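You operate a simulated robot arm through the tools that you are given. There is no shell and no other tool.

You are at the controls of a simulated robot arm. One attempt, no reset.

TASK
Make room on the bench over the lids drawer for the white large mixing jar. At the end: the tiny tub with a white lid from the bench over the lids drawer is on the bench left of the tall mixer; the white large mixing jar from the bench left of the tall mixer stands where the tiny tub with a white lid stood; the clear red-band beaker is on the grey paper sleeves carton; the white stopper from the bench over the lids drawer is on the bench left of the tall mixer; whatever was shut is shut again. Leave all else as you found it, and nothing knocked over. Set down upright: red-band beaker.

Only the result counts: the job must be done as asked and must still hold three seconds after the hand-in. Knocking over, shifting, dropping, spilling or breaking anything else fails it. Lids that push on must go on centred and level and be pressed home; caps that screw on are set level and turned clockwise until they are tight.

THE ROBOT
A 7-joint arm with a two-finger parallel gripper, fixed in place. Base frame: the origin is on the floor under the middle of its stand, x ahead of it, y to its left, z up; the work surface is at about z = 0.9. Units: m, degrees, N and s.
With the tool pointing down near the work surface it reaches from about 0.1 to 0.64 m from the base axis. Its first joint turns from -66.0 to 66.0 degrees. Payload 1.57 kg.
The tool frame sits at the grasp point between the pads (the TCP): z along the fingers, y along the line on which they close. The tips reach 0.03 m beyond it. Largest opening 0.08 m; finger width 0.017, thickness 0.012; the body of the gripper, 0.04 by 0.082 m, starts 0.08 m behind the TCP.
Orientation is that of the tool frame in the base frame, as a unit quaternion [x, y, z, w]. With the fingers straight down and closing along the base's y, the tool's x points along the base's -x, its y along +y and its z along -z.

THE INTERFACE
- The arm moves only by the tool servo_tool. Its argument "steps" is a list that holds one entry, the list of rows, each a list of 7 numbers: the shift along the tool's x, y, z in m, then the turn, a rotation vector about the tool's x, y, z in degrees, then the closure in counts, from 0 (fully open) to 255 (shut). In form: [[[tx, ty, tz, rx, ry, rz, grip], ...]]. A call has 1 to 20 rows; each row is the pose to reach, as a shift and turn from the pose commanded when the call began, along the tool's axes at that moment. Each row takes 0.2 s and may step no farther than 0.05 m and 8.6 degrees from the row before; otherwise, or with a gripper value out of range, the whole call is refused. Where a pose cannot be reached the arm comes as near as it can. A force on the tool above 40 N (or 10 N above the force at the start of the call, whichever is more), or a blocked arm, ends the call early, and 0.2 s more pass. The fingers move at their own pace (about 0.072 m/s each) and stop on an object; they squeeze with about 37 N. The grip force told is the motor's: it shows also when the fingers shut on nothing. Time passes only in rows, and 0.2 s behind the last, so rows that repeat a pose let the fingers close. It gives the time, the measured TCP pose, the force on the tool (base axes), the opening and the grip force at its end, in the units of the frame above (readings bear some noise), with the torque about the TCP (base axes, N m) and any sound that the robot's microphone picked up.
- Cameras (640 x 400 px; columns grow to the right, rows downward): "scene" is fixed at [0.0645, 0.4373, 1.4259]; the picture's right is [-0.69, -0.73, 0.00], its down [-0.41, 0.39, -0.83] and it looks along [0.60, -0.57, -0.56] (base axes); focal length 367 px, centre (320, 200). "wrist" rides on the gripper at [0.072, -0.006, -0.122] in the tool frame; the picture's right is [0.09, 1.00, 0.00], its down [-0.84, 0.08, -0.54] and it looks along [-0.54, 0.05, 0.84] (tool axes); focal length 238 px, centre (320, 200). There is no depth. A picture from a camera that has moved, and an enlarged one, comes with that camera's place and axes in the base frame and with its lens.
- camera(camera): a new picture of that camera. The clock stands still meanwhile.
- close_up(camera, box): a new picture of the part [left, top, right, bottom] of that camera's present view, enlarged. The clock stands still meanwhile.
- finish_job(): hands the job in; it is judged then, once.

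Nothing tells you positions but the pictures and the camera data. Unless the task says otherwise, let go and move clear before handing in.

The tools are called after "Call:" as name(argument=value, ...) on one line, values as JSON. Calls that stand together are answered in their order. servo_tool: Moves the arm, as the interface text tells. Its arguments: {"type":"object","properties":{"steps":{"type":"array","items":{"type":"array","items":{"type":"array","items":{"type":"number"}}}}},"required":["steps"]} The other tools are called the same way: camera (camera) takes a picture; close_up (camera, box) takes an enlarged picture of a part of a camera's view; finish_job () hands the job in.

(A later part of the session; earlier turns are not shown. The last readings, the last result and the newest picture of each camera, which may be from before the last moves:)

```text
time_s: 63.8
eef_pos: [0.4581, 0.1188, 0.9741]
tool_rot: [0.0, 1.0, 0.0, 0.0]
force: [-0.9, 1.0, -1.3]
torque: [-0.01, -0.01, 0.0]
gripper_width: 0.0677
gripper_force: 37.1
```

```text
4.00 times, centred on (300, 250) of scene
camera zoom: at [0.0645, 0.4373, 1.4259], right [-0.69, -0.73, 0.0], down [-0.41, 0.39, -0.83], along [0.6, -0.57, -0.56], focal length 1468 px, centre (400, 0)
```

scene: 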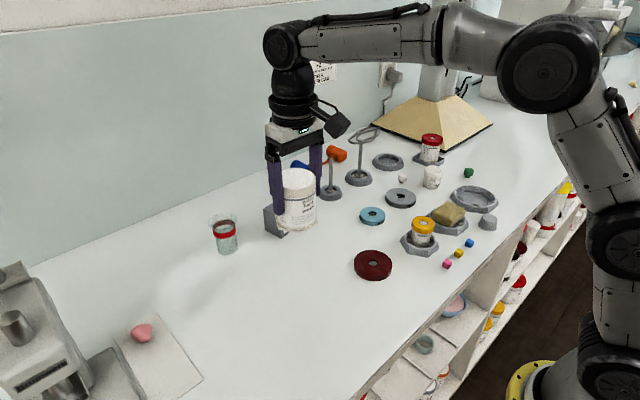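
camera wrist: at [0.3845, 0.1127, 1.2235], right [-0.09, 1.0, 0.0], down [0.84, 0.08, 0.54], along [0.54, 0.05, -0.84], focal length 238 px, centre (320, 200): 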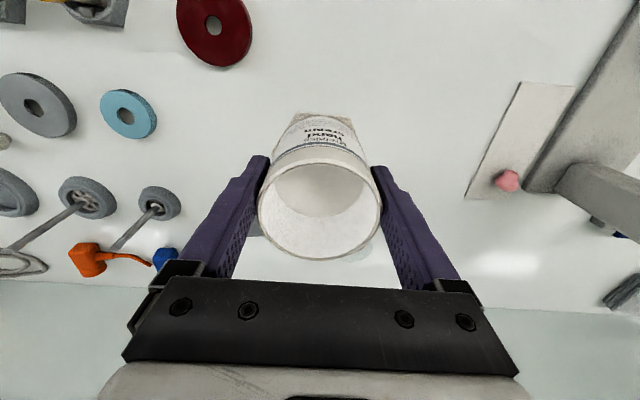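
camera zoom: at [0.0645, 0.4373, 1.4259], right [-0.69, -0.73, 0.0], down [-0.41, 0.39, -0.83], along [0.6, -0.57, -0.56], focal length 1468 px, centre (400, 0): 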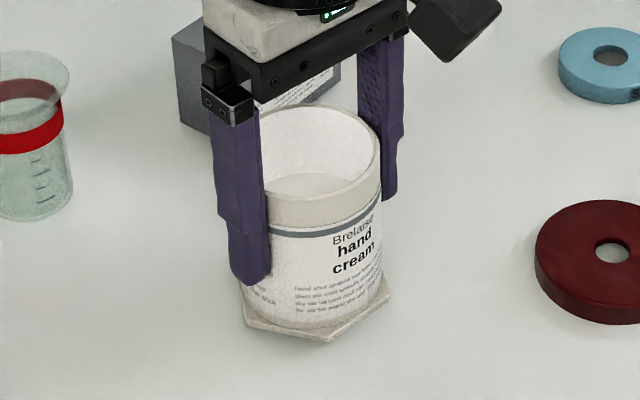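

Call:
servo_tool(steps=[[[0, 0.0005, 0.0025, 0, 0, 0, 255], [0, 0.0005, 0.004, 0, 0, 0, 255], [0, 0.0005, 0.005, 0, 0, 0, 255], [0, 0.0005, 0.005, 0, 0, 0, 255]]])

```text
time_s: 64.8
eef_pos: [0.4587, 0.119, 0.9694]
tool_rot: [0.0, 1.0, 0.001, 0.0]
force: [-0.1, -0.7, -0.9]
torque: [0.01, 0.04, 0.01]
gripper_width: 0.0677
gripper_force: 37.1
```

Call:
servo_tool(steps=[[[0.001, 0.0005, 0.001, 0, 0, 0, 255], [0.001, 0.0005, 0.002, 0, 0, 0, 255], [0.001, 0.0005, 0.0025, 0, 0, 0, 255], [0.001, 0.0005, 0.0025, 0, 0, 0, 255]]])

```text
time_s: 65.8
eef_pos: [0.4586, 0.1195, 0.9659]
tool_rot: [-0.001, 1.0, 0.0, 0.0]
force: [0.1, 0.7, 2.5]
torque: [-0.03, 0.11, 0.0]
gripper_width: 0.0676
gripper_force: 37.3
```

The jar touches down at about 2.5 N. I open, rise and look.

Call:
servo_tool(steps=[[[0, 0, 0, 0, 0, 0, 0], [0, 0, 0, 0, 0, 0, 0], [0, 0, 0, 0, 0, 0, 0], [0, 0, -0.03, 0, 0, 0, 0], [0, 0, -0.06, 0, 0, 0, 0], [0, 0, -0.1, 0, 0, 0, 0], [0, 0, -0.1, 0, 0, 0, 0], [0, 0, -0.1, 0, 0, 0, 0]]])

Call:
close_up(camera="wrist", box=[240, 80, 400, 200])

Call:
close_up(camera="scene", box=[240, 200, 400, 300])

```text
time_s: 67.6
eef_pos: [0.4573, 0.1227, 1.0654]
tool_rot: [0.0, 1.0, -0.001, 0.0]
force: [0.4, 0.8, 1.0]
torque: [0.02, -0.01, -0.01]
gripper_width: 0.08
gripper_force: 0.0
```

```text
3.33 times, centred on (320, 140) of wrist
camera zoom: at [0.3875, 0.1151, 1.188], right [-0.09, 1.0, 0.0], down [0.84, 0.08, 0.54], along [0.54, 0.05, -0.84], focal length 794 px, centre (320, 400)
```

zoom: 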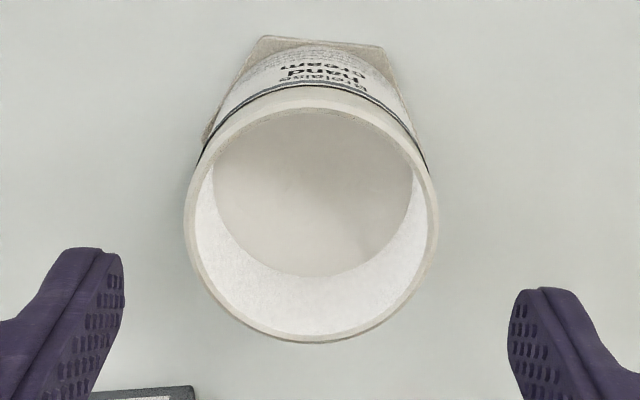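

```text
4.00 times, centred on (320, 250) of scene
camera zoom: at [0.0645, 0.4373, 1.4259], right [-0.69, -0.73, 0.0], down [-0.41, 0.39, -0.83], along [0.6, -0.57, -0.56], focal length 1468 px, centre (320, 0)
```

zoom: 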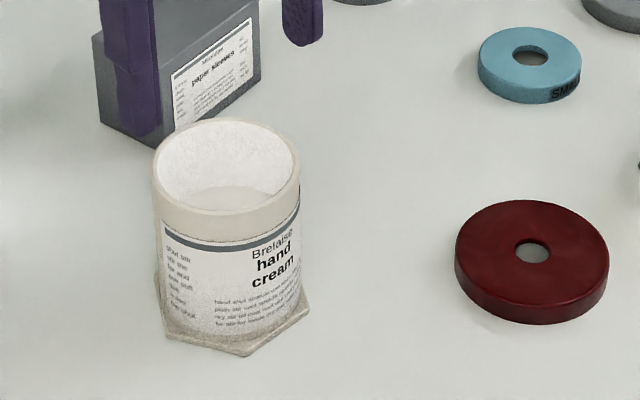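

The jar stands upright at the tub's old spot at about (0.457, 0.119). Now I go back for the lid.

Call:
servo_tool(steps=[[[0, 0, -0.03, 0, 0, 0, 0], [0.022, -0.0305, -0.03, 0, 0, 0, 0], [0.044, -0.061, -0.03, 0, 0, 0, 0], [0.066, -0.0915, -0.03, 0, 0, 0, 0], [0.088, -0.122, -0.03, 0, 0, 0, 0], [0.088, -0.122, 0.01, 0, 0, 0, 0], [0.088, -0.122, 0.045, 0, 0, 0, 0], [0.088, -0.122, 0.045, 0, 0, 0, 0], [0.088, -0.122, 0.045, 0, 0, 0, 0]]])

Call:
close_up(camera="wrist", box=[240, 80, 400, 200])

```text
time_s: 69.6
eef_pos: [0.369, -0.0025, 1.0215]
tool_rot: [-0.001, 1.0, 0.0, 0.0]
force: [-0.5, -0.1, -0.3]
torque: [0.02, -0.01, -0.01]
gripper_width: 0.0799
gripper_force: 0.1
```

```text
3.33 times, centred on (320, 140) of wrist
camera zoom: at [0.2982, -0.0098, 1.1441], right [-0.09, 1.0, 0.0], down [0.84, 0.08, 0.54], along [0.54, 0.05, -0.84], focal length 794 px, centre (320, 400)
```

zoom: 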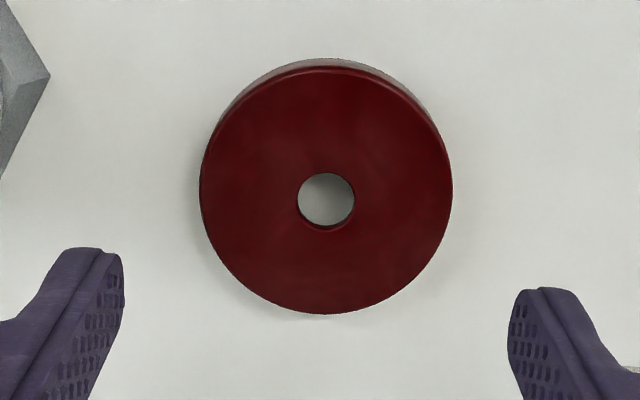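

The lid is about 2 mm off the tool axis in both directions; I correct and descend to the same height at which I released it.

Call:
servo_tool(steps=[[[-0.002, 0.002, 0.03, 0, 0, 0, 0], [-0.002, 0.002, 0.06, 0, 0, 0, 0], [-0.002, 0.002, 0.078, 0, 0, 0, 0], [-0.002, 0.002, 0.0855, 0, 0, 0, 0], [-0.002, 0.002, 0.0855, 0, 0, 0, 0], [-0.002, 0.002, 0.0855, 0, 0, 0, 0]]])

Call:
camera(camera="wrist")

Call:
close_up(camera="wrist", box=[240, 100, 400, 250])

```text
time_s: 71.0
eef_pos: [0.372, 0.0012, 0.9347]
tool_rot: [0.0, 1.0, 0.001, 0.0]
force: [-0.1, 0.2, 0.1]
torque: [0.02, 0.02, 0.05]
gripper_width: 0.0803
gripper_force: 0.0
```

```text
taken
camera wrist: at [0.3007, -0.005, 1.0571], right [-0.09, 1.0, 0.0], down [0.84, 0.08, 0.54], along [0.54, 0.05, -0.84], focal length 238 px, centre (320, 200)
```

wrist: 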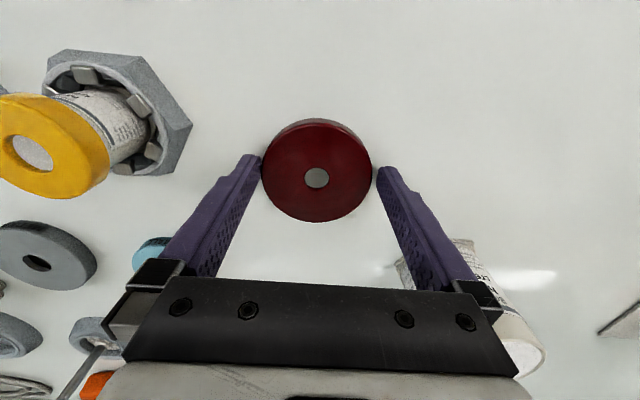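

```text
2.67 times, centred on (320, 175) of wrist
camera zoom: at [0.3007, -0.005, 1.0571], right [-0.09, 1.0, 0.0], down [0.84, 0.08, 0.54], along [0.54, 0.05, -0.84], focal length 636 px, centre (320, 267)
```

zoom: 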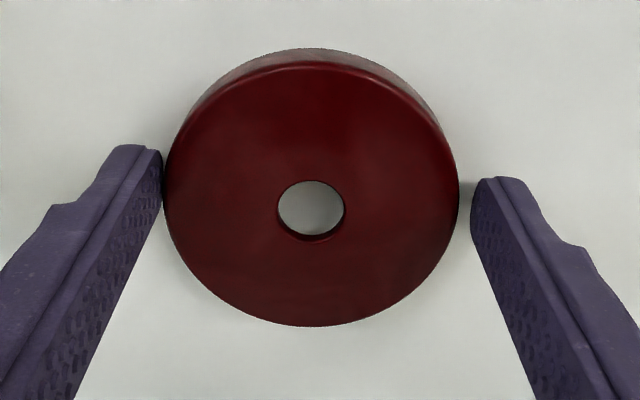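

Call:
servo_tool(steps=[[[0.001, -0.0015, 0, 0, 0, 0, 0], [0.001, -0.0015, 0, 0, 0, 0, 0], [0.001, -0.0015, 0, 0, 0, 0, 255], [0.001, -0.0015, 0, 0, 0, 0, 255], [0.001, -0.0015, 0, 0, 0, 0, 255], [0.001, -0.0015, 0, 0, 0, 0, 255]]])

Call:
servo_tool(steps=[[[0, 0, -0.01, 0, 0, 0, 255], [0, 0, -0.05, 0, 0, 0, 255], [0, 0, -0.1, 0, 0, 0, 255], [0, 0, -0.13, 0, 0, 0, 255], [0, 0, -0.13, 0, 0, 0, 255]]])

Call:
close_up(camera="wrist", box=[240, 100, 400, 250])

Call:
camera(camera="scene")

```text
time_s: 72.4
eef_pos: [0.3706, -0.0005, 0.935]
tool_rot: [-0.001, 1.0, 0.0, 0.001]
force: [0.1, 0.3, 0.2]
torque: [0.0, -0.03, 0.01]
gripper_width: 0.0743
gripper_force: 37.1
```

```text
time_s: 73.6
eef_pos: [0.3696, -0.0013, 1.0668]
tool_rot: [0.0, 1.0, 0.0, -0.001]
force: [0.8, -0.2, -0.6]
torque: [0.0, -0.03, -0.01]
gripper_width: 0.0743
gripper_force: 37.0
```

```text
2.67 times, centred on (320, 175) of wrist
camera zoom: at [0.2989, -0.0083, 1.1889], right [-0.09, 1.0, 0.0], down [0.84, 0.08, 0.54], along [0.54, 0.05, -0.84], focal length 636 px, centre (320, 267)
```

zoom: 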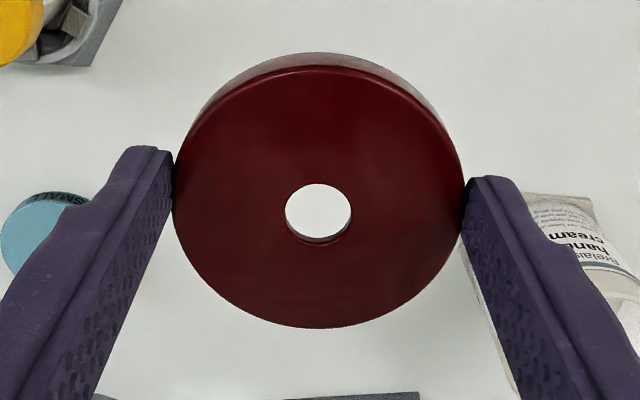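

```text
taken
```

scene: 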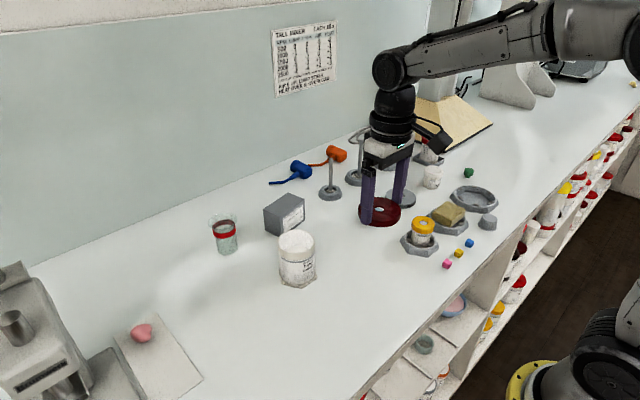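

The lid is centred in the gripper and level. I carry it above the jar at (0.4586, 0.1194), staying above the rim, and check alignment before lowering.

Call:
servo_tool(steps=[[[0, 0, -0.025, 0, 0, 0, 255], [-0.022, 0.03, -0.025, 0, 0, 0, 255], [-0.0445, 0.06, -0.025, 0, 0, 0, 255], [-0.067, 0.09, -0.025, 0, 0, 0, 255], [-0.089, 0.1207, -0.025, 0, 0, 0, 255], [-0.089, 0.1207, -0.025, 0, 0, 0, 255], [-0.089, 0.1207, 0.005, 0, 0, 0, 255], [-0.089, 0.1207, 0.005, 0, 0, 0, 255], [-0.089, 0.1207, 0.005, 0, 0, 0, 255], [-0.089, 0.1207, 0.005, 0, 0, 0, 255]]])

Call:
camera(camera="wrist")

Call:
close_up(camera="wrist", box=[240, 90, 400, 240])

Call:
close_up(camera="scene", box=[250, 190, 350, 300])

```text
time_s: 75.8
eef_pos: [0.4597, 0.1224, 1.0576]
tool_rot: [-0.001, 1.0, 0.0, 0.0]
force: [-0.2, -0.2, 0.0]
torque: [-0.01, -0.04, 0.02]
gripper_width: 0.0741
gripper_force: 37.7
```

```text
taken
camera wrist: at [0.3881, 0.1145, 1.1797], right [-0.09, 1.0, 0.0], down [0.84, 0.08, 0.54], along [0.54, 0.05, -0.84], focal length 238 px, centre (320, 200)
```

wrist: 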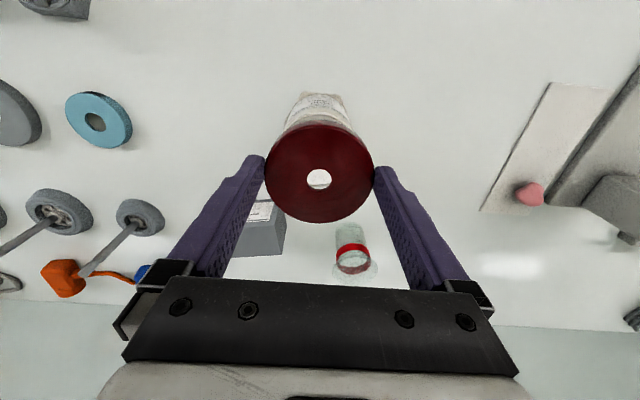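

```text
2.67 times, centred on (320, 165) of wrist
camera zoom: at [0.3881, 0.1145, 1.1797], right [-0.09, 1.0, 0.0], down [0.84, 0.08, 0.54], along [0.54, 0.05, -0.84], focal length 636 px, centre (320, 293)
```

zoom: 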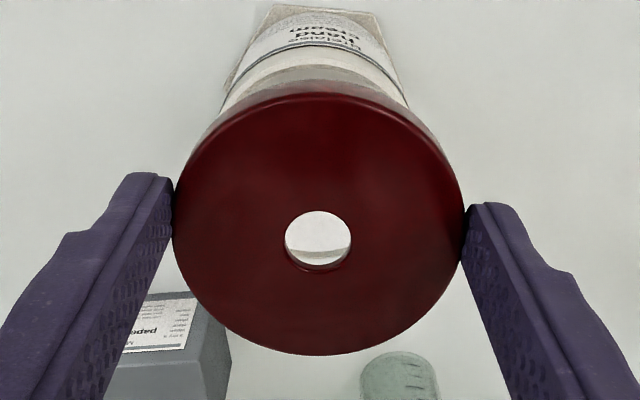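

```text
3.64 times, centred on (300, 245) of scene
camera zoom: at [0.0645, 0.4373, 1.4259], right [-0.69, -0.73, 0.0], down [-0.41, 0.39, -0.83], along [0.6, -0.57, -0.56], focal length 1334 px, centre (393, 36)
```

zoom: 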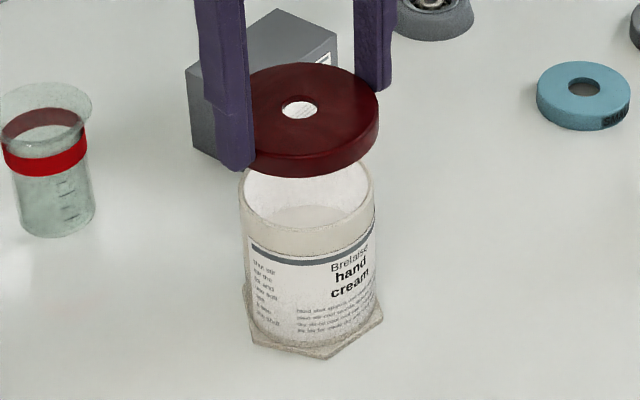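

The lid is about 1.4 mm off the jar axis in x and y; I correct this and lower to just at the rim for another check.

Call:
servo_tool(steps=[[[0.0014, -0.0014, 0, 0, 0, 0, 255], [0.0014, -0.0014, 0.01, 0, 0, 0, 255], [0.0014, -0.0014, 0.019, 0, 0, 0, 255], [0.0014, -0.0014, 0.019, 0, 0, 0, 255], [0.0014, -0.0014, 0.019, 0, 0, 0, 255]]])

Call:
close_up(camera="wrist", box=[240, 90, 400, 240])

Call:
close_up(camera="scene", box=[265, 210, 335, 290])

```text
time_s: 77.0
eef_pos: [0.4569, 0.1181, 1.0397]
tool_rot: [0.0, 1.0, 0.0, -0.001]
force: [0.4, -0.4, -0.2]
torque: [0.01, -0.01, 0.02]
gripper_width: 0.0744
gripper_force: 36.8
```

```text
2.67 times, centred on (320, 165) of wrist
camera zoom: at [0.386, 0.1119, 1.1624], right [-0.09, 1.0, 0.0], down [0.84, 0.08, 0.54], along [0.54, 0.05, -0.84], focal length 636 px, centre (320, 293)
```

zoom: 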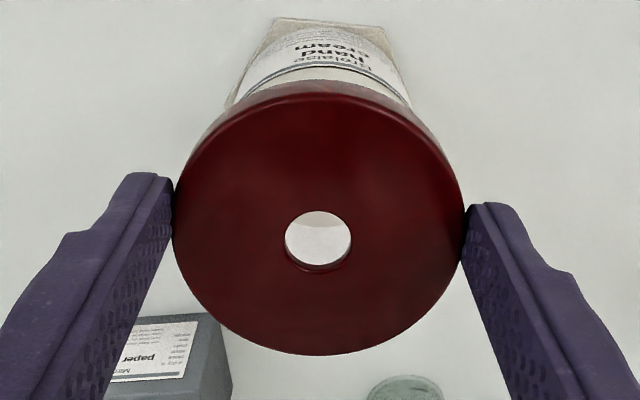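

```text
5.00 times, centred on (300, 250) of scene
camera zoom: at [0.0645, 0.4373, 1.4259], right [-0.69, -0.73, 0.0], down [-0.41, 0.39, -0.83], along [0.6, -0.57, -0.56], focal length 1835 px, centre (420, -50)
```

zoom: 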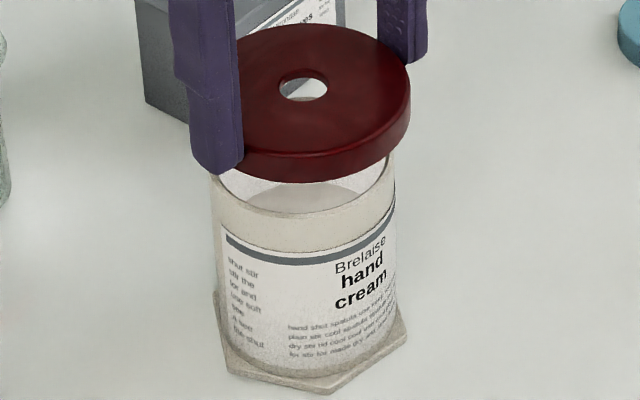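

Call:
servo_tool(steps=[[[-0.0012, 0.0004, 0, 0, 0, 0, 255], [-0.0012, 0.0004, 0, 0, 0, 0, 255], [-0.0012, 0.0004, 0.006, 0, 0, 0, 255], [-0.0012, 0.0004, 0.006, 0, 0, 0, 255], [-0.0012, 0.0004, 0.006, 0, 0, 0, 255], [-0.0012, 0.0004, 0.006, 0, 0, 0, 255]]])

Call:
close_up(camera="wrist", box=[260, 90, 380, 170])

Call:
close_up(camera="scene", box=[270, 215, 330, 265])

```text
time_s: 78.4
eef_pos: [0.4599, 0.1179, 1.0342]
tool_rot: [0.0, 1.0, -0.001, 0.0]
force: [0.3, 0.3, -0.2]
torque: [0.02, 0.0, -0.02]
gripper_width: 0.0746
gripper_force: 36.9
```

```text
5.00 times, centred on (320, 130) of wrist
camera zoom: at [0.3883, 0.1109, 1.1569], right [-0.09, 1.0, 0.0], down [0.84, 0.08, 0.54], along [0.54, 0.05, -0.84], focal length 1192 px, centre (320, 550)
```

zoom: 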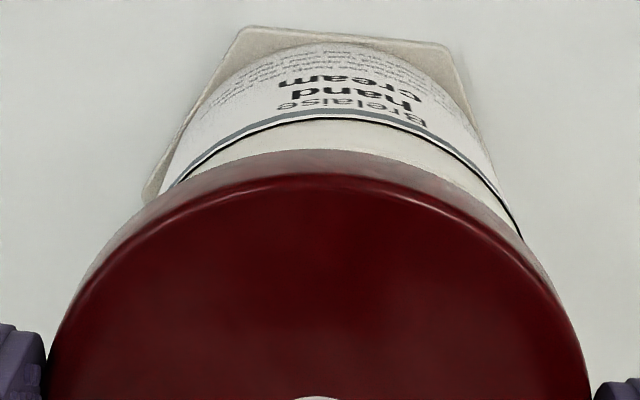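

```text
8.00 times, centred on (300, 240) of scene
camera zoom: at [0.0645, 0.4373, 1.4259], right [-0.69, -0.73, 0.0], down [-0.41, 0.39, -0.83], along [0.6, -0.57, -0.56], focal length 2936 px, centre (480, -120)
```

zoom: 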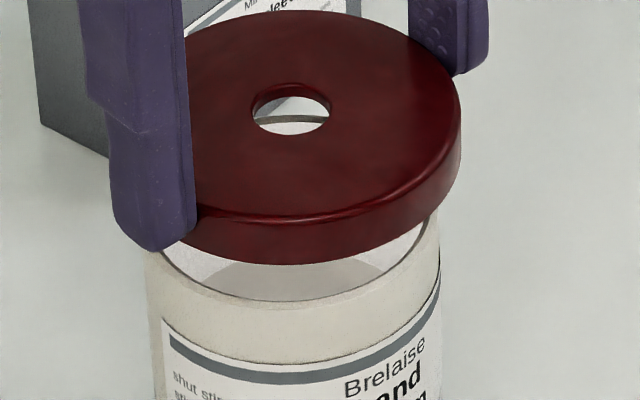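

Call:
servo_tool(steps=[[[0.0012, 0.0018, 0, 0, 0, 0, 255], [0.0012, 0.0018, 0, 0, 0, 0, 255], [0.0012, 0.0018, 0, 0, 0, 0, 255], [0.0012, 0.0018, 0, 0, 0, 0, 255], [0.0012, 0.0018, 0, 0, 0, 0, 255]]])

Call:
close_up(camera="wrist", box=[260, 90, 380, 170])

Call:
close_up(camera="scene", box=[270, 215, 330, 265])

```text
time_s: 79.6
eef_pos: [0.4588, 0.1186, 1.0345]
tool_rot: [0.0, 1.0, 0.001, 0.0]
force: [0.3, -0.2, -0.1]
torque: [-0.01, -0.03, -0.02]
gripper_width: 0.0743
gripper_force: 37.3
```

```text
5.00 times, centred on (320, 130) of wrist
camera zoom: at [0.3876, 0.1124, 1.1573], right [-0.09, 1.0, 0.0], down [0.84, 0.08, 0.54], along [0.54, 0.05, -0.84], focal length 1192 px, centre (320, 550)
```

zoom: 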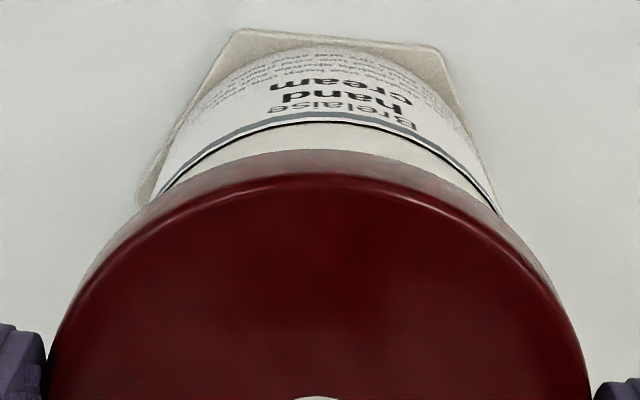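

```text
8.00 times, centred on (300, 240) of scene
camera zoom: at [0.0645, 0.4373, 1.4259], right [-0.69, -0.73, 0.0], down [-0.41, 0.39, -0.83], along [0.6, -0.57, -0.56], focal length 2936 px, centre (480, -120)
```

zoom: 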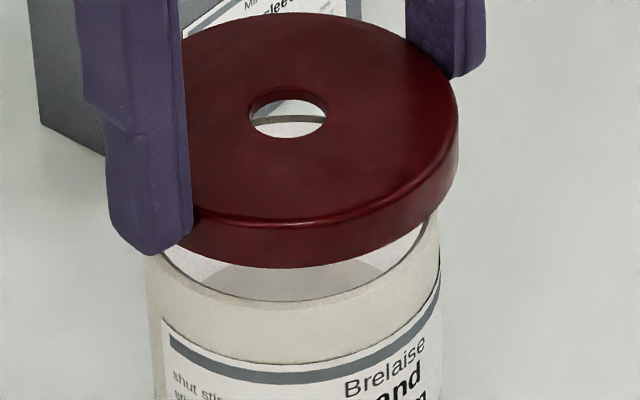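

The lid is now aligned with the jar to within about half a millimetre. I lower it slowly, watching force and listening for the snap.

Call:
servo_tool(steps=[[[0.0004, 0.0004, 0.003, 0, 0, 0, 255], [0.0004, 0.0004, 0.006, 0, 0, 0, 255], [0.0004, 0.0004, 0.009, 0, 0, 0, 255], [0.0004, 0.0004, 0.012, 0, 0, 0, 255], [0.0004, 0.0004, 0.015, 0, 0, 0, 255], [0.0004, 0.0004, 0.015, 0, 0, 0, 255]]])

Call:
close_up(camera="scene", box=[270, 215, 330, 265])

```text
time_s: 81.0
eef_pos: [0.4584, 0.1197, 1.0214]
tool_rot: [0.001, 1.0, 0.0, 0.001]
force: [0.2, -0.7, -0.9]
torque: [0.0, 0.0, 0.01]
gripper_width: 0.0744
gripper_force: 36.8
```

```text
8.00 times, centred on (300, 240) of scene
camera zoom: at [0.0645, 0.4373, 1.4259], right [-0.69, -0.73, 0.0], down [-0.41, 0.39, -0.83], along [0.6, -0.57, -0.56], focal length 2936 px, centre (480, -120)
```

zoom: 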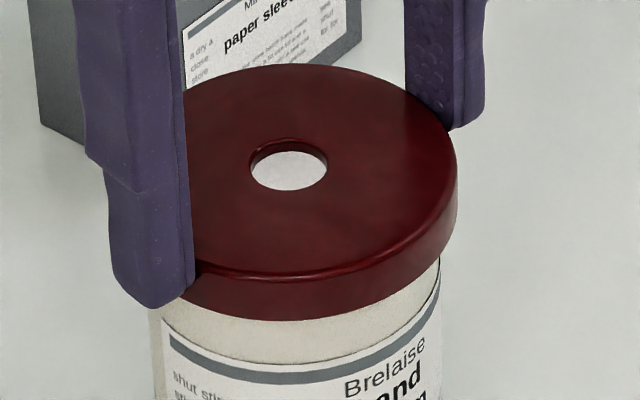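

The lid has gone over the rim without resistance. I continue down to press it home.

Call:
servo_tool(steps=[[[0, 0, 0.003, 0, 0, 0, 255], [0, 0, 0.006, 0, 0, 0, 255], [0, 0, 0.009, 0, 0, 0, 255], [0, 0, 0.011, 0, 0, 0, 255], [0, 0, 0.012, 0, 0, 0, 255], [0, 0, 0.012, 0, 0, 0, 255]]])

Call:
close_up(camera="scene", box=[270, 215, 330, 265])

```text
time_s: 82.4
eef_pos: [0.4586, 0.1202, 1.0108]
tool_rot: [0.0, 1.0, 0.0, 0.002]
force: [0.4, -2.0, 8.9]
torque: [-0.17, 0.17, 0.03]
gripper_width: 0.0745
gripper_force: 36.7
heard: snap
```

```text
8.00 times, centred on (300, 240) of scene
camera zoom: at [0.0644, 0.4373, 1.4259], right [-0.69, -0.73, 0.0], down [-0.41, 0.39, -0.83], along [0.6, -0.57, -0.56], focal length 2936 px, centre (480, -120)
```

zoom: 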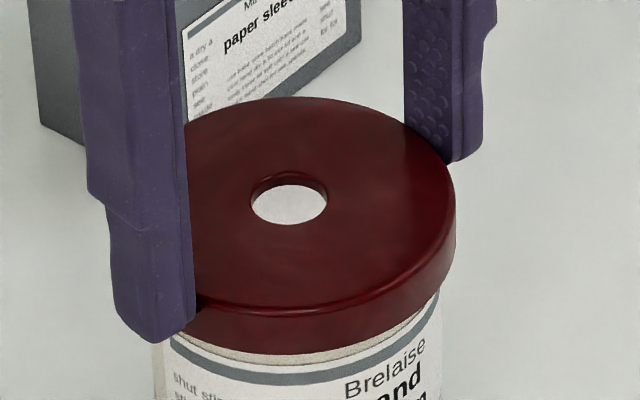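

A snap was heard with the lid at its seated height. I press about 1.5 mm further to be sure it is home.

Call:
servo_tool(steps=[[[0, 0, 0.0008, 0, 0, 0, 255], [0, 0, 0.0015, 0, 0, 0, 255], [0, 0, 0.0015, 0, 0, 0, 255]]])

Call:
close_up(camera="scene", box=[270, 225, 330, 290])

```text
time_s: 83.2
eef_pos: [0.4588, 0.1188, 1.0109]
tool_rot: [0.001, 1.0, 0.001, 0.003]
force: [-7.2, -2.6, 32.4]
torque: [-0.32, 0.62, -0.02]
gripper_width: 0.0743
gripper_force: 36.9
```

```text
6.15 times, centred on (300, 258) of scene
camera zoom: at [0.0638, 0.4372, 1.426], right [-0.69, -0.73, 0.0], down [-0.41, 0.39, -0.83], along [0.6, -0.57, -0.56], focal length 2258 px, centre (443, -154)
```

zoom: 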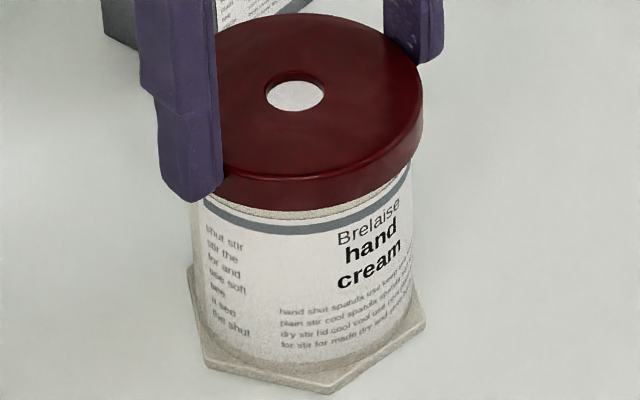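

The lid is fully seated at 32 N with no further travel. I unload, open the fingers, and rise.

Call:
servo_tool(steps=[[[0, 0, -0.0017, 0, 0, 0, 255], [0, 0, -0.0017, 0, 0, 0, 255]]])

Call:
servo_tool(steps=[[[0, 0, 0, 0, 0, 0, 0], [0, 0, 0, 0, 0, 0, 0], [0, 0, 0, 0, 0, 0, 0], [0, 0, -0.02, 0, 0, 0, 0], [0, 0, -0.05, 0, 0, 0, 0], [0, 0, -0.09, 0, 0, 0, 0], [0, 0, -0.12, 0, 0, 0, 0], [0, 0, -0.12, 0, 0, 0, 0]]])

Call:
camera(camera="wrist")

Call:
close_up(camera="scene", box=[200, 190, 340, 300])

```text
time_s: 83.8
eef_pos: [0.4586, 0.12, 1.0103]
tool_rot: [0.0, 1.0, 0.001, 0.002]
force: [-3.3, 4.3, 24.7]
torque: [0.21, -0.06, 0.02]
gripper_width: 0.0744
gripper_force: 37.5
```

```text
time_s: 85.6
eef_pos: [0.4567, 0.1174, 1.1296]
tool_rot: [0.0, 1.0, 0.0, -0.001]
force: [-0.1, -0.3, 0.0]
torque: [0.02, -0.01, -0.01]
gripper_width: 0.0802
gripper_force: 0.0
```

```text
taken
camera wrist: at [0.3858, 0.1122, 1.2521], right [-0.09, 1.0, 0.0], down [0.84, 0.08, 0.54], along [0.54, 0.05, -0.84], focal length 238 px, centre (320, 200)
```

wrist: 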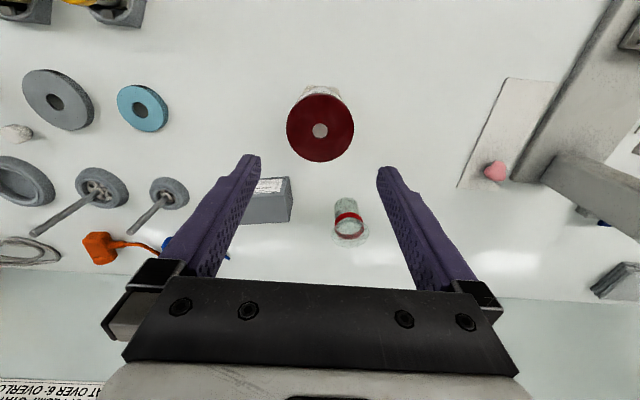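

```text
3.64 times, centred on (270, 245) of scene
camera zoom: at [0.0645, 0.4373, 1.4259], right [-0.69, -0.73, 0.0], down [-0.41, 0.39, -0.83], along [0.6, -0.57, -0.56], focal length 1334 px, centre (502, 36)
```

zoom: 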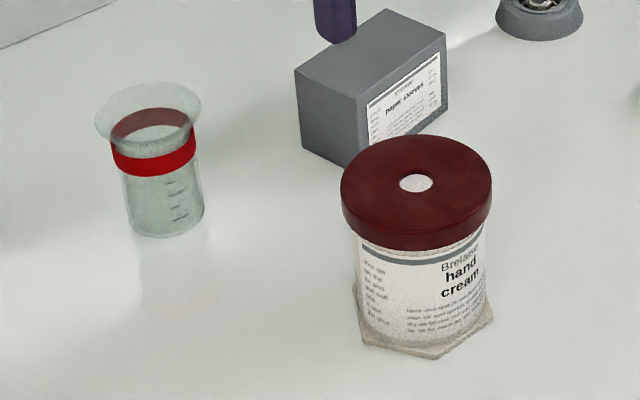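

The jar is closed and standing where the tub was. Now for the beaker and carton, I zoom in to locate them precisely.

Call:
close_up(camera="wrist", box=[220, 160, 400, 270])

Call:
close_up(camera="scene", box=[200, 185, 310, 260])

```text
3.56 times, centred on (310, 215) of wrist
camera zoom: at [0.3858, 0.1122, 1.2521], right [-0.09, 1.0, 0.0], down [0.84, 0.08, 0.54], along [0.54, 0.05, -0.84], focal length 848 px, centre (356, 147)
```

zoom: 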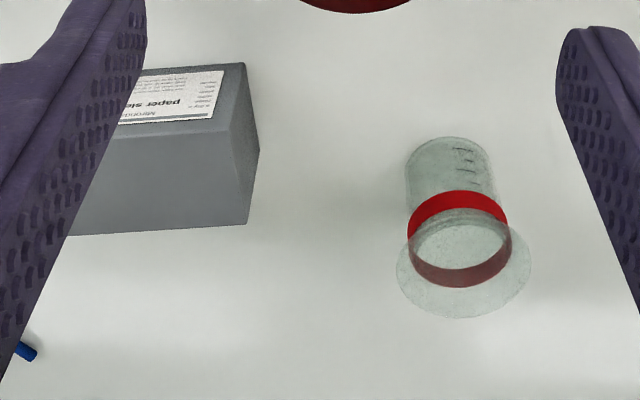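

```text
5.33 times, centred on (255, 222) of scene
camera zoom: at [0.0645, 0.4373, 1.4259], right [-0.69, -0.73, 0.0], down [-0.41, 0.39, -0.83], along [0.6, -0.57, -0.56], focal length 1957 px, centre (667, 80)
```

zoom: 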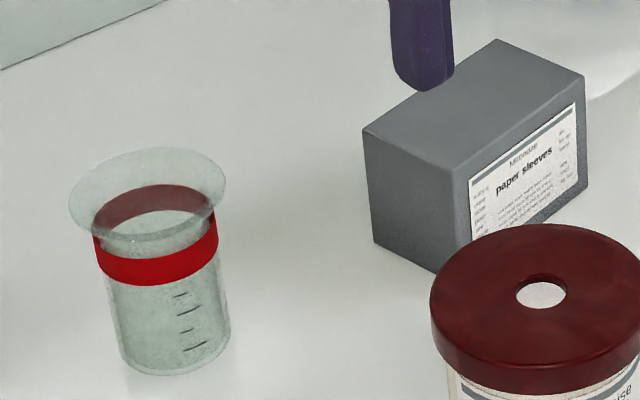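

The beaker's rim is centred at about (0.618, 0.180, 0.979), about 57 mm wide with a 44 mm body; the carton's top is at z ≈ 0.972, centred at about (0.5925, 0.043). I move above the beaker with a 15° outward tilt for reach.

Call:
servo_tool(steps=[[[-0.035, 0.0136, 0, 0, -5, 0, 0], [-0.07, 0.027, 0.0, 0, -10, 0, 0], [-0.105, 0.041, 0.02, 0, -15, 0, 0], [-0.14, 0.0545, 0.04, 0, -15, 0, 0], [-0.161, 0.0626, 0.06, 0, -15, 0, 0], [-0.161, 0.0626, 0.067, 0, -15, 0, 0], [-0.161, 0.0626, 0.067, 0, -15, 0, 0], [-0.161, 0.0626, 0.067, 0, -15, 0, 0]]])

Call:
camera(camera="wrist")

Call:
camera(camera="scene")

```text
time_s: 87.4
eef_pos: [0.6177, 0.1811, 1.0603]
tool_rot: [0.0, 0.991, 0.0, 0.13]
force: [-0.1, 0.8, 1.1]
torque: [0.02, 0.03, -0.01]
gripper_width: 0.0801
gripper_force: 0.0
```

```text
taken
camera wrist: at [0.5174, 0.174, 1.1591], right [-0.09, 1.0, -0.02], down [0.67, 0.08, 0.74], along [0.74, 0.05, -0.67], focal length 238 px, centre (320, 200)
```

wrist: 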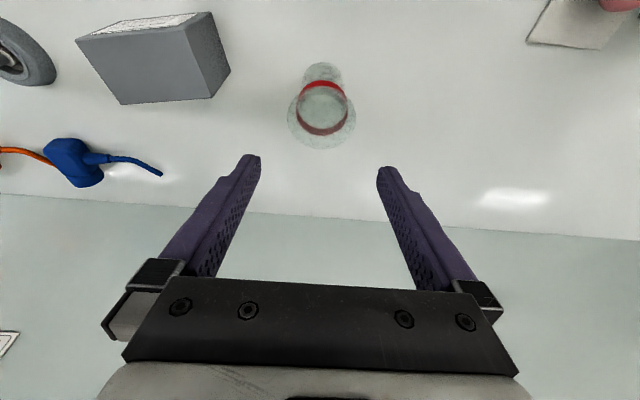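

```text
taken
```

scene: 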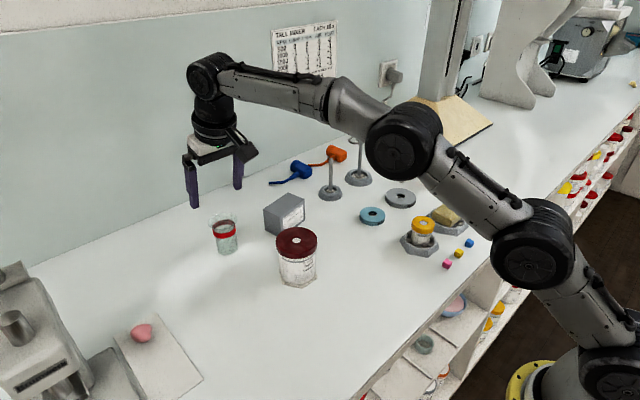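

Call:
close_up(camera="wrist", box=[260, 50, 380, 160])

```text
3.64 times, centred on (320, 105) of wrist
camera zoom: at [0.5174, 0.174, 1.1591], right [-0.09, 1.0, -0.02], down [0.67, 0.08, 0.74], along [0.74, 0.05, -0.67], focal length 867 px, centre (320, 546)
```

zoom: 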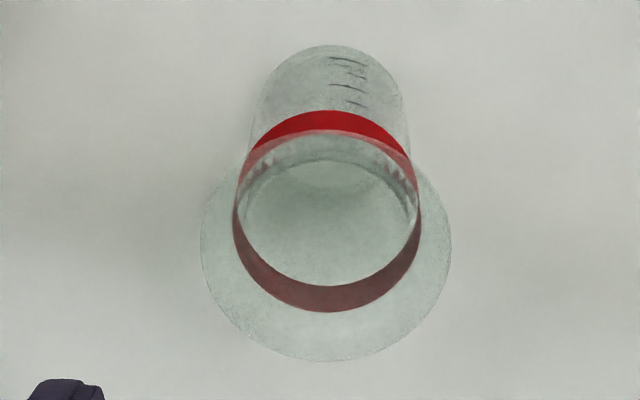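

The beaker is well centred under the tilted tool. I descend vertically so that the pads straddle its rim, then check.

Call:
servo_tool(steps=[[[0.0058, -0.0007, 0.0212, 0, 0, 0, 0], [0.0117, -0.0007, 0.0425, 0, 0, 0, 0], [0.0175, -0.0007, 0.0637, 0, 0, 0, 0], [0.0233, -0.0007, 0.0849, 0, 0, 0, 0], [0.0233, -0.0007, 0.0849, 0, 0, 0, 0], [0.0233, -0.0007, 0.0849, 0, 0, 0, 0]]])

Call:
camera(camera="wrist")

Call:
close_up(camera="scene", box=[170, 150, 330, 270])

```text
time_s: 88.8
eef_pos: [0.6164, 0.1825, 0.9748]
tool_rot: [0.0, 0.991, 0.0, 0.13]
force: [-0.1, 1.1, 0.6]
torque: [-0.02, 0.03, 0.02]
gripper_width: 0.08
gripper_force: 0.1
```

```text
taken
camera wrist: at [0.5168, 0.1762, 1.0746], right [-0.09, 1.0, -0.02], down [0.67, 0.08, 0.74], along [0.74, 0.05, -0.67], focal length 238 px, centre (320, 200)
```

wrist: 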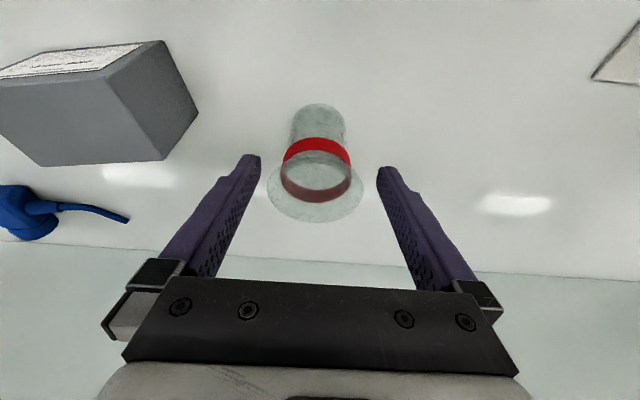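

```text
3.33 times, centred on (250, 210) of scene
camera zoom: at [0.0645, 0.4373, 1.4259], right [-0.69, -0.73, 0.0], down [-0.41, 0.39, -0.83], along [0.6, -0.57, -0.56], focal length 1223 px, centre (553, 167)
```

zoom: 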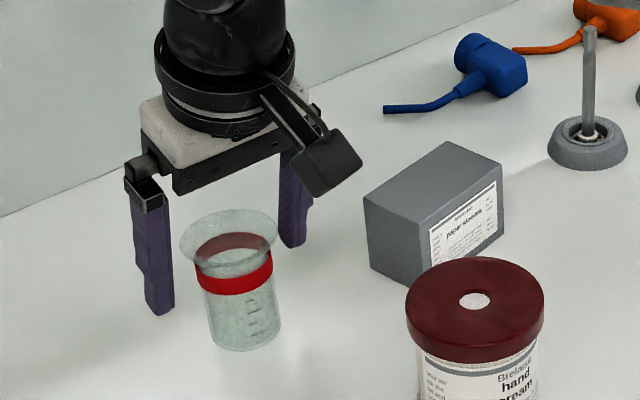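

Call:
close_up(camera="wrist", box=[240, 90, 400, 240])

```text
2.67 times, centred on (320, 165) of wrist
camera zoom: at [0.5168, 0.1762, 1.0746], right [-0.09, 1.0, -0.02], down [0.67, 0.08, 0.74], along [0.74, 0.05, -0.67], focal length 636 px, centre (320, 293)
```

zoom: 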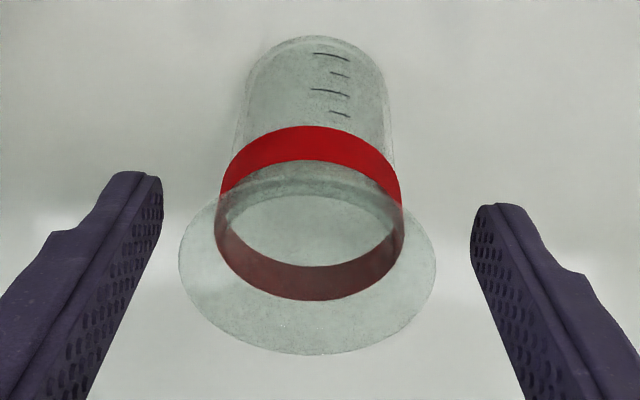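

I make a final 2 mm correction, then close on the rim and check the grip.

Call:
servo_tool(steps=[[[0.0017, -0.0022, 0.0026, 0, 0, 0, 0], [0.0017, -0.0022, 0.0026, 0, 0, 0, 0], [0.0017, -0.0022, 0.0026, 0, 0, 0, 0]]])

Call:
close_up(camera="wrist", box=[240, 90, 400, 240])

```text
time_s: 89.6
eef_pos: [0.6172, 0.1798, 0.9714]
tool_rot: [0.0, 0.991, 0.0, 0.131]
force: [-0.3, 0.4, 0.3]
torque: [0.0, 0.02, 0.01]
gripper_width: 0.0801
gripper_force: 0.0
```

```text
2.67 times, centred on (320, 165) of wrist
camera zoom: at [0.5161, 0.1737, 1.0711], right [-0.09, 1.0, -0.02], down [0.67, 0.08, 0.74], along [0.74, 0.05, -0.67], focal length 636 px, centre (320, 293)
```

zoom: 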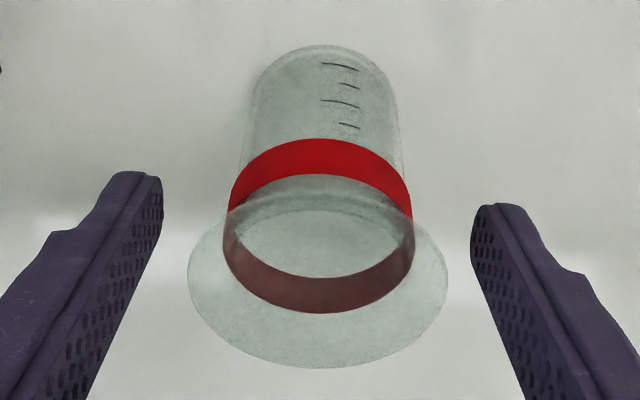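

Centred. I close on the rim.

Call:
servo_tool(steps=[[[0, 0, 0, 0, 0, 0, 150], [0, 0, 0, 0, 0, 0, 255], [0, 0, 0, 0, 0, 0, 255], [0, 0, 0, 0, 0, 0, 255], [0, 0, 0, 0, 0, 0, 255]]])

Call:
close_up(camera="wrist", box=[240, 90, 400, 240])

Call:
close_up(camera="scene", box=[170, 150, 330, 270])

```text
time_s: 90.8
eef_pos: [0.6169, 0.18, 0.972]
tool_rot: [0.0, 0.991, 0.0, 0.131]
force: [-0.9, -0.1, 0.2]
torque: [0.0, -0.02, 0.05]
gripper_width: 0.0588
gripper_force: 37.1
```

```text
2.67 times, centred on (320, 165) of wrist
camera zoom: at [0.5161, 0.1738, 1.0711], right [-0.09, 1.0, -0.02], down [0.67, 0.08, 0.74], along [0.74, 0.05, -0.67], focal length 636 px, centre (320, 293)
```

zoom: 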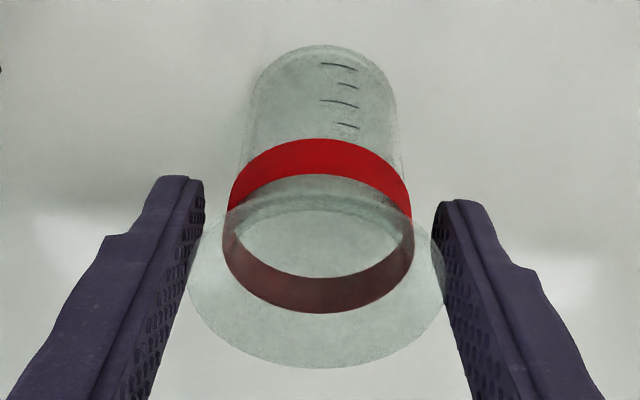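

```text
3.33 times, centred on (250, 210) of scene
camera zoom: at [0.0645, 0.4373, 1.4259], right [-0.69, -0.73, 0.0], down [-0.41, 0.39, -0.83], along [0.6, -0.57, -0.56], focal length 1223 px, centre (553, 167)
```

zoom: 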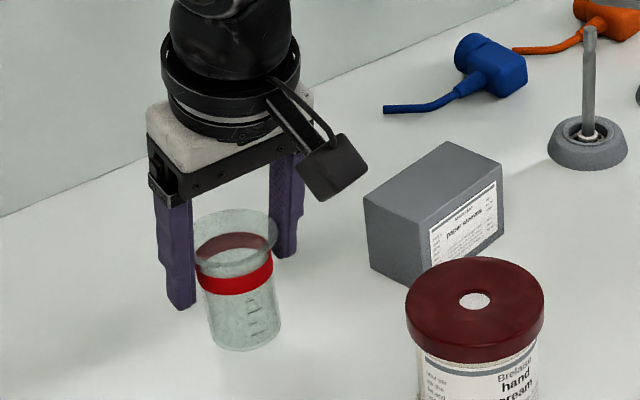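

It grips the rim at 58.8 mm. I lift 2 cm gently and look at how it hangs.

Call:
servo_tool(steps=[[[-0.0013, 0, -0.0048, 0, 0, 0, 255], [-0.0026, 0, -0.0097, 0, 0, 0, 255], [-0.0052, 0, -0.0193, 0, 0, 0, 255], [-0.0052, 0, -0.0193, 0, 0, 0, 255], [-0.0052, 0, -0.0193, 0, 0, 0, 255]]])

Call:
close_up(camera="wrist", box=[240, 90, 400, 240])

Call:
close_up(camera="scene", box=[170, 150, 330, 270])

```text
time_s: 92.0
eef_pos: [0.6175, 0.1797, 0.9919]
tool_rot: [0.001, 0.991, -0.001, 0.131]
force: [-0.2, -0.6, -1.7]
torque: [0.04, -0.01, 0.02]
gripper_width: 0.0584
gripper_force: 36.9
```

```text
2.67 times, centred on (320, 165) of wrist
camera zoom: at [0.5177, 0.1729, 1.091], right [-0.09, 1.0, -0.02], down [0.67, 0.08, 0.74], along [0.74, 0.05, -0.67], focal length 636 px, centre (320, 293)
```

zoom: 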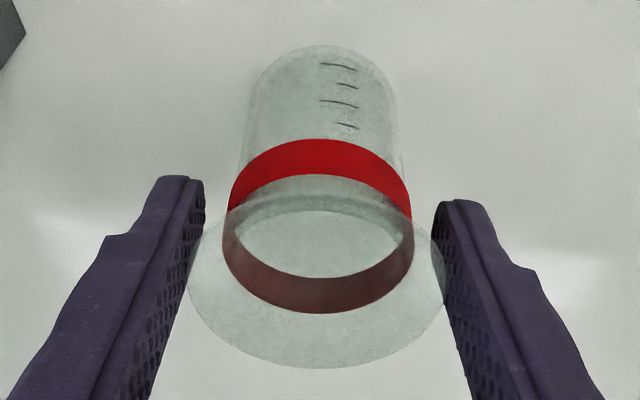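

```text
3.33 times, centred on (250, 210) of scene
camera zoom: at [0.0645, 0.4373, 1.4259], right [-0.69, -0.73, 0.0], down [-0.41, 0.39, -0.83], along [0.6, -0.57, -0.56], focal length 1223 px, centre (553, 167)
```

zoom: 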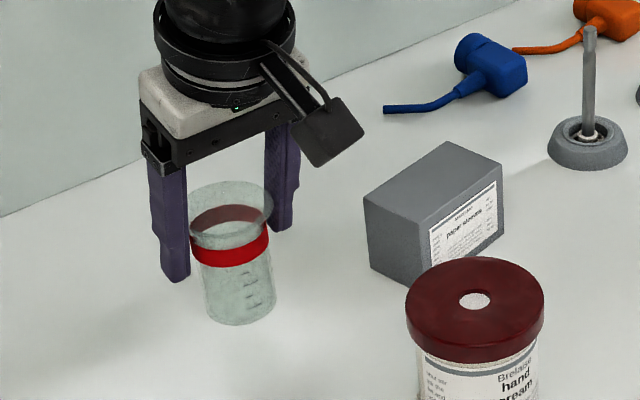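

The beaker hangs upright without rotating. I raise it above the carton's height and carry it slowly to over the carton.

Call:
servo_tool(steps=[[[0.0004, 0, -0.0218, 0, 0, 0, 255], [0.0007, 0, -0.0437, 0, 0, 0, 255], [0.0011, 0, -0.0655, 0, 0, 0, 255], [0.0022, 0, -0.0865, 0, 0, 0, 255], [0.0022, 0, -0.0865, 0, 0, 0, 255], [0.0022, -0.015, -0.0865, 0, 0, 0, 255], [0.0022, -0.035, -0.0865, 0, 0, 0, 255], [0.0022, -0.055, -0.0865, 0, 0, 0, 255], [0.0022, -0.075, -0.0865, 0, 0, 0, 255], [0.0022, -0.095, -0.0865, 0, 0, 0, 255], [0.0022, -0.115, -0.0865, 0, 0, 0, 255], [0.0022, -0.13, -0.0865, 0, 0, 0, 255], [0.0022, -0.137, -0.0865, 0, 0, 0, 255], [0.0022, -0.137, -0.0865, 0, 0, 0, 255], [0.0022, -0.137, -0.0865, 0, 0, 0, 255], [0.0022, -0.137, -0.0865, 0, 0, 0, 255]]])

Call:
camera(camera="wrist")

Call:
camera(camera="scene")

Call:
close_up(camera="scene", box=[220, 140, 340, 250])

```text
time_s: 95.4
eef_pos: [0.593, 0.0416, 1.0737]
tool_rot: [0.0, 0.991, -0.001, 0.13]
force: [-0.9, -0.3, 0.7]
torque: [0.01, 0.01, 0.01]
gripper_width: 0.0583
gripper_force: 37.3
```

```text
taken
camera wrist: at [0.492, 0.034, 1.1732], right [-0.09, 1.0, -0.02], down [0.67, 0.08, 0.74], along [0.74, 0.05, -0.67], focal length 238 px, centre (320, 200)
```

wrist: 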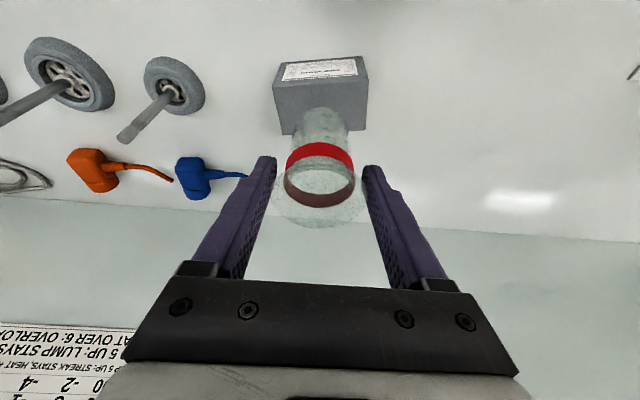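

```text
taken
```

scene: 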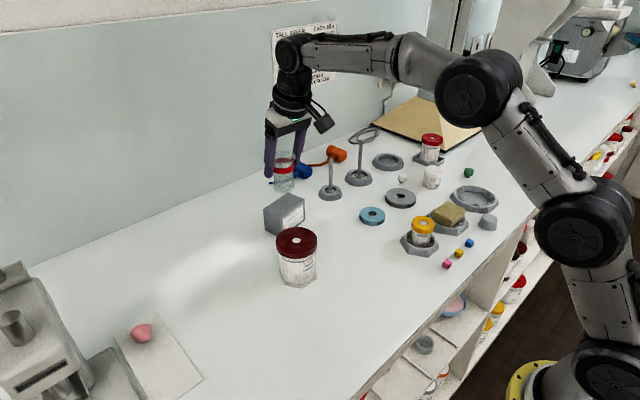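

```text
3.64 times, centred on (280, 195) of scene
camera zoom: at [0.0645, 0.4373, 1.4259], right [-0.69, -0.73, 0.0], down [-0.41, 0.39, -0.83], along [0.6, -0.57, -0.56], focal length 1334 px, centre (466, 218)
```

zoom: 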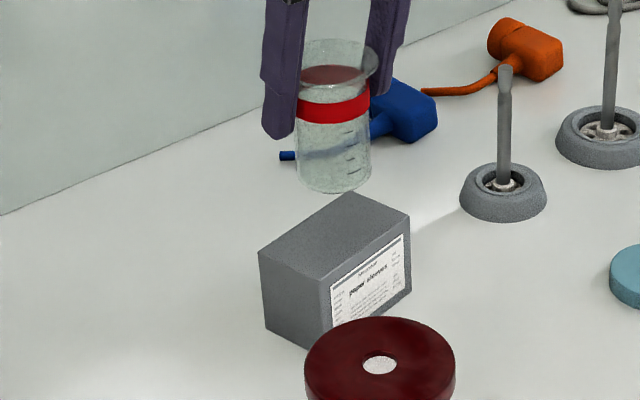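

Call:
close_up(camera="wrist", box=[240, 40, 400, 240])

Call:
close_up(camera="scene", box=[250, 150, 320, 240])

```text
2.00 times, centred on (320, 140) of wrist
camera zoom: at [0.492, 0.034, 1.1732], right [-0.09, 1.0, -0.02], down [0.67, 0.08, 0.74], along [0.74, 0.05, -0.67], focal length 477 px, centre (320, 320)
```

zoom: 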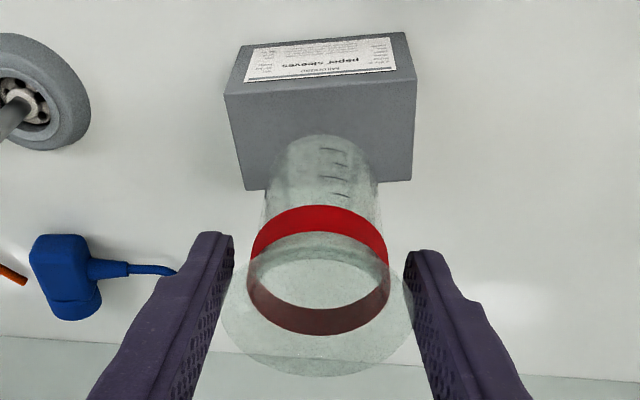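

```text
4.44 times, centred on (285, 195) of scene
camera zoom: at [0.0645, 0.4373, 1.4259], right [-0.69, -0.73, 0.0], down [-0.41, 0.39, -0.83], along [0.6, -0.57, -0.56], focal length 1631 px, centre (476, 222)
```

zoom: 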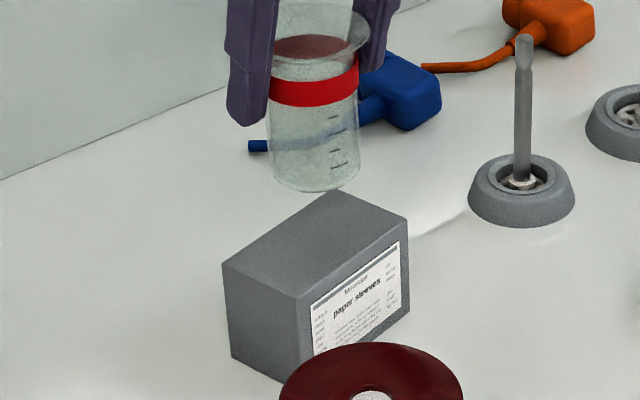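

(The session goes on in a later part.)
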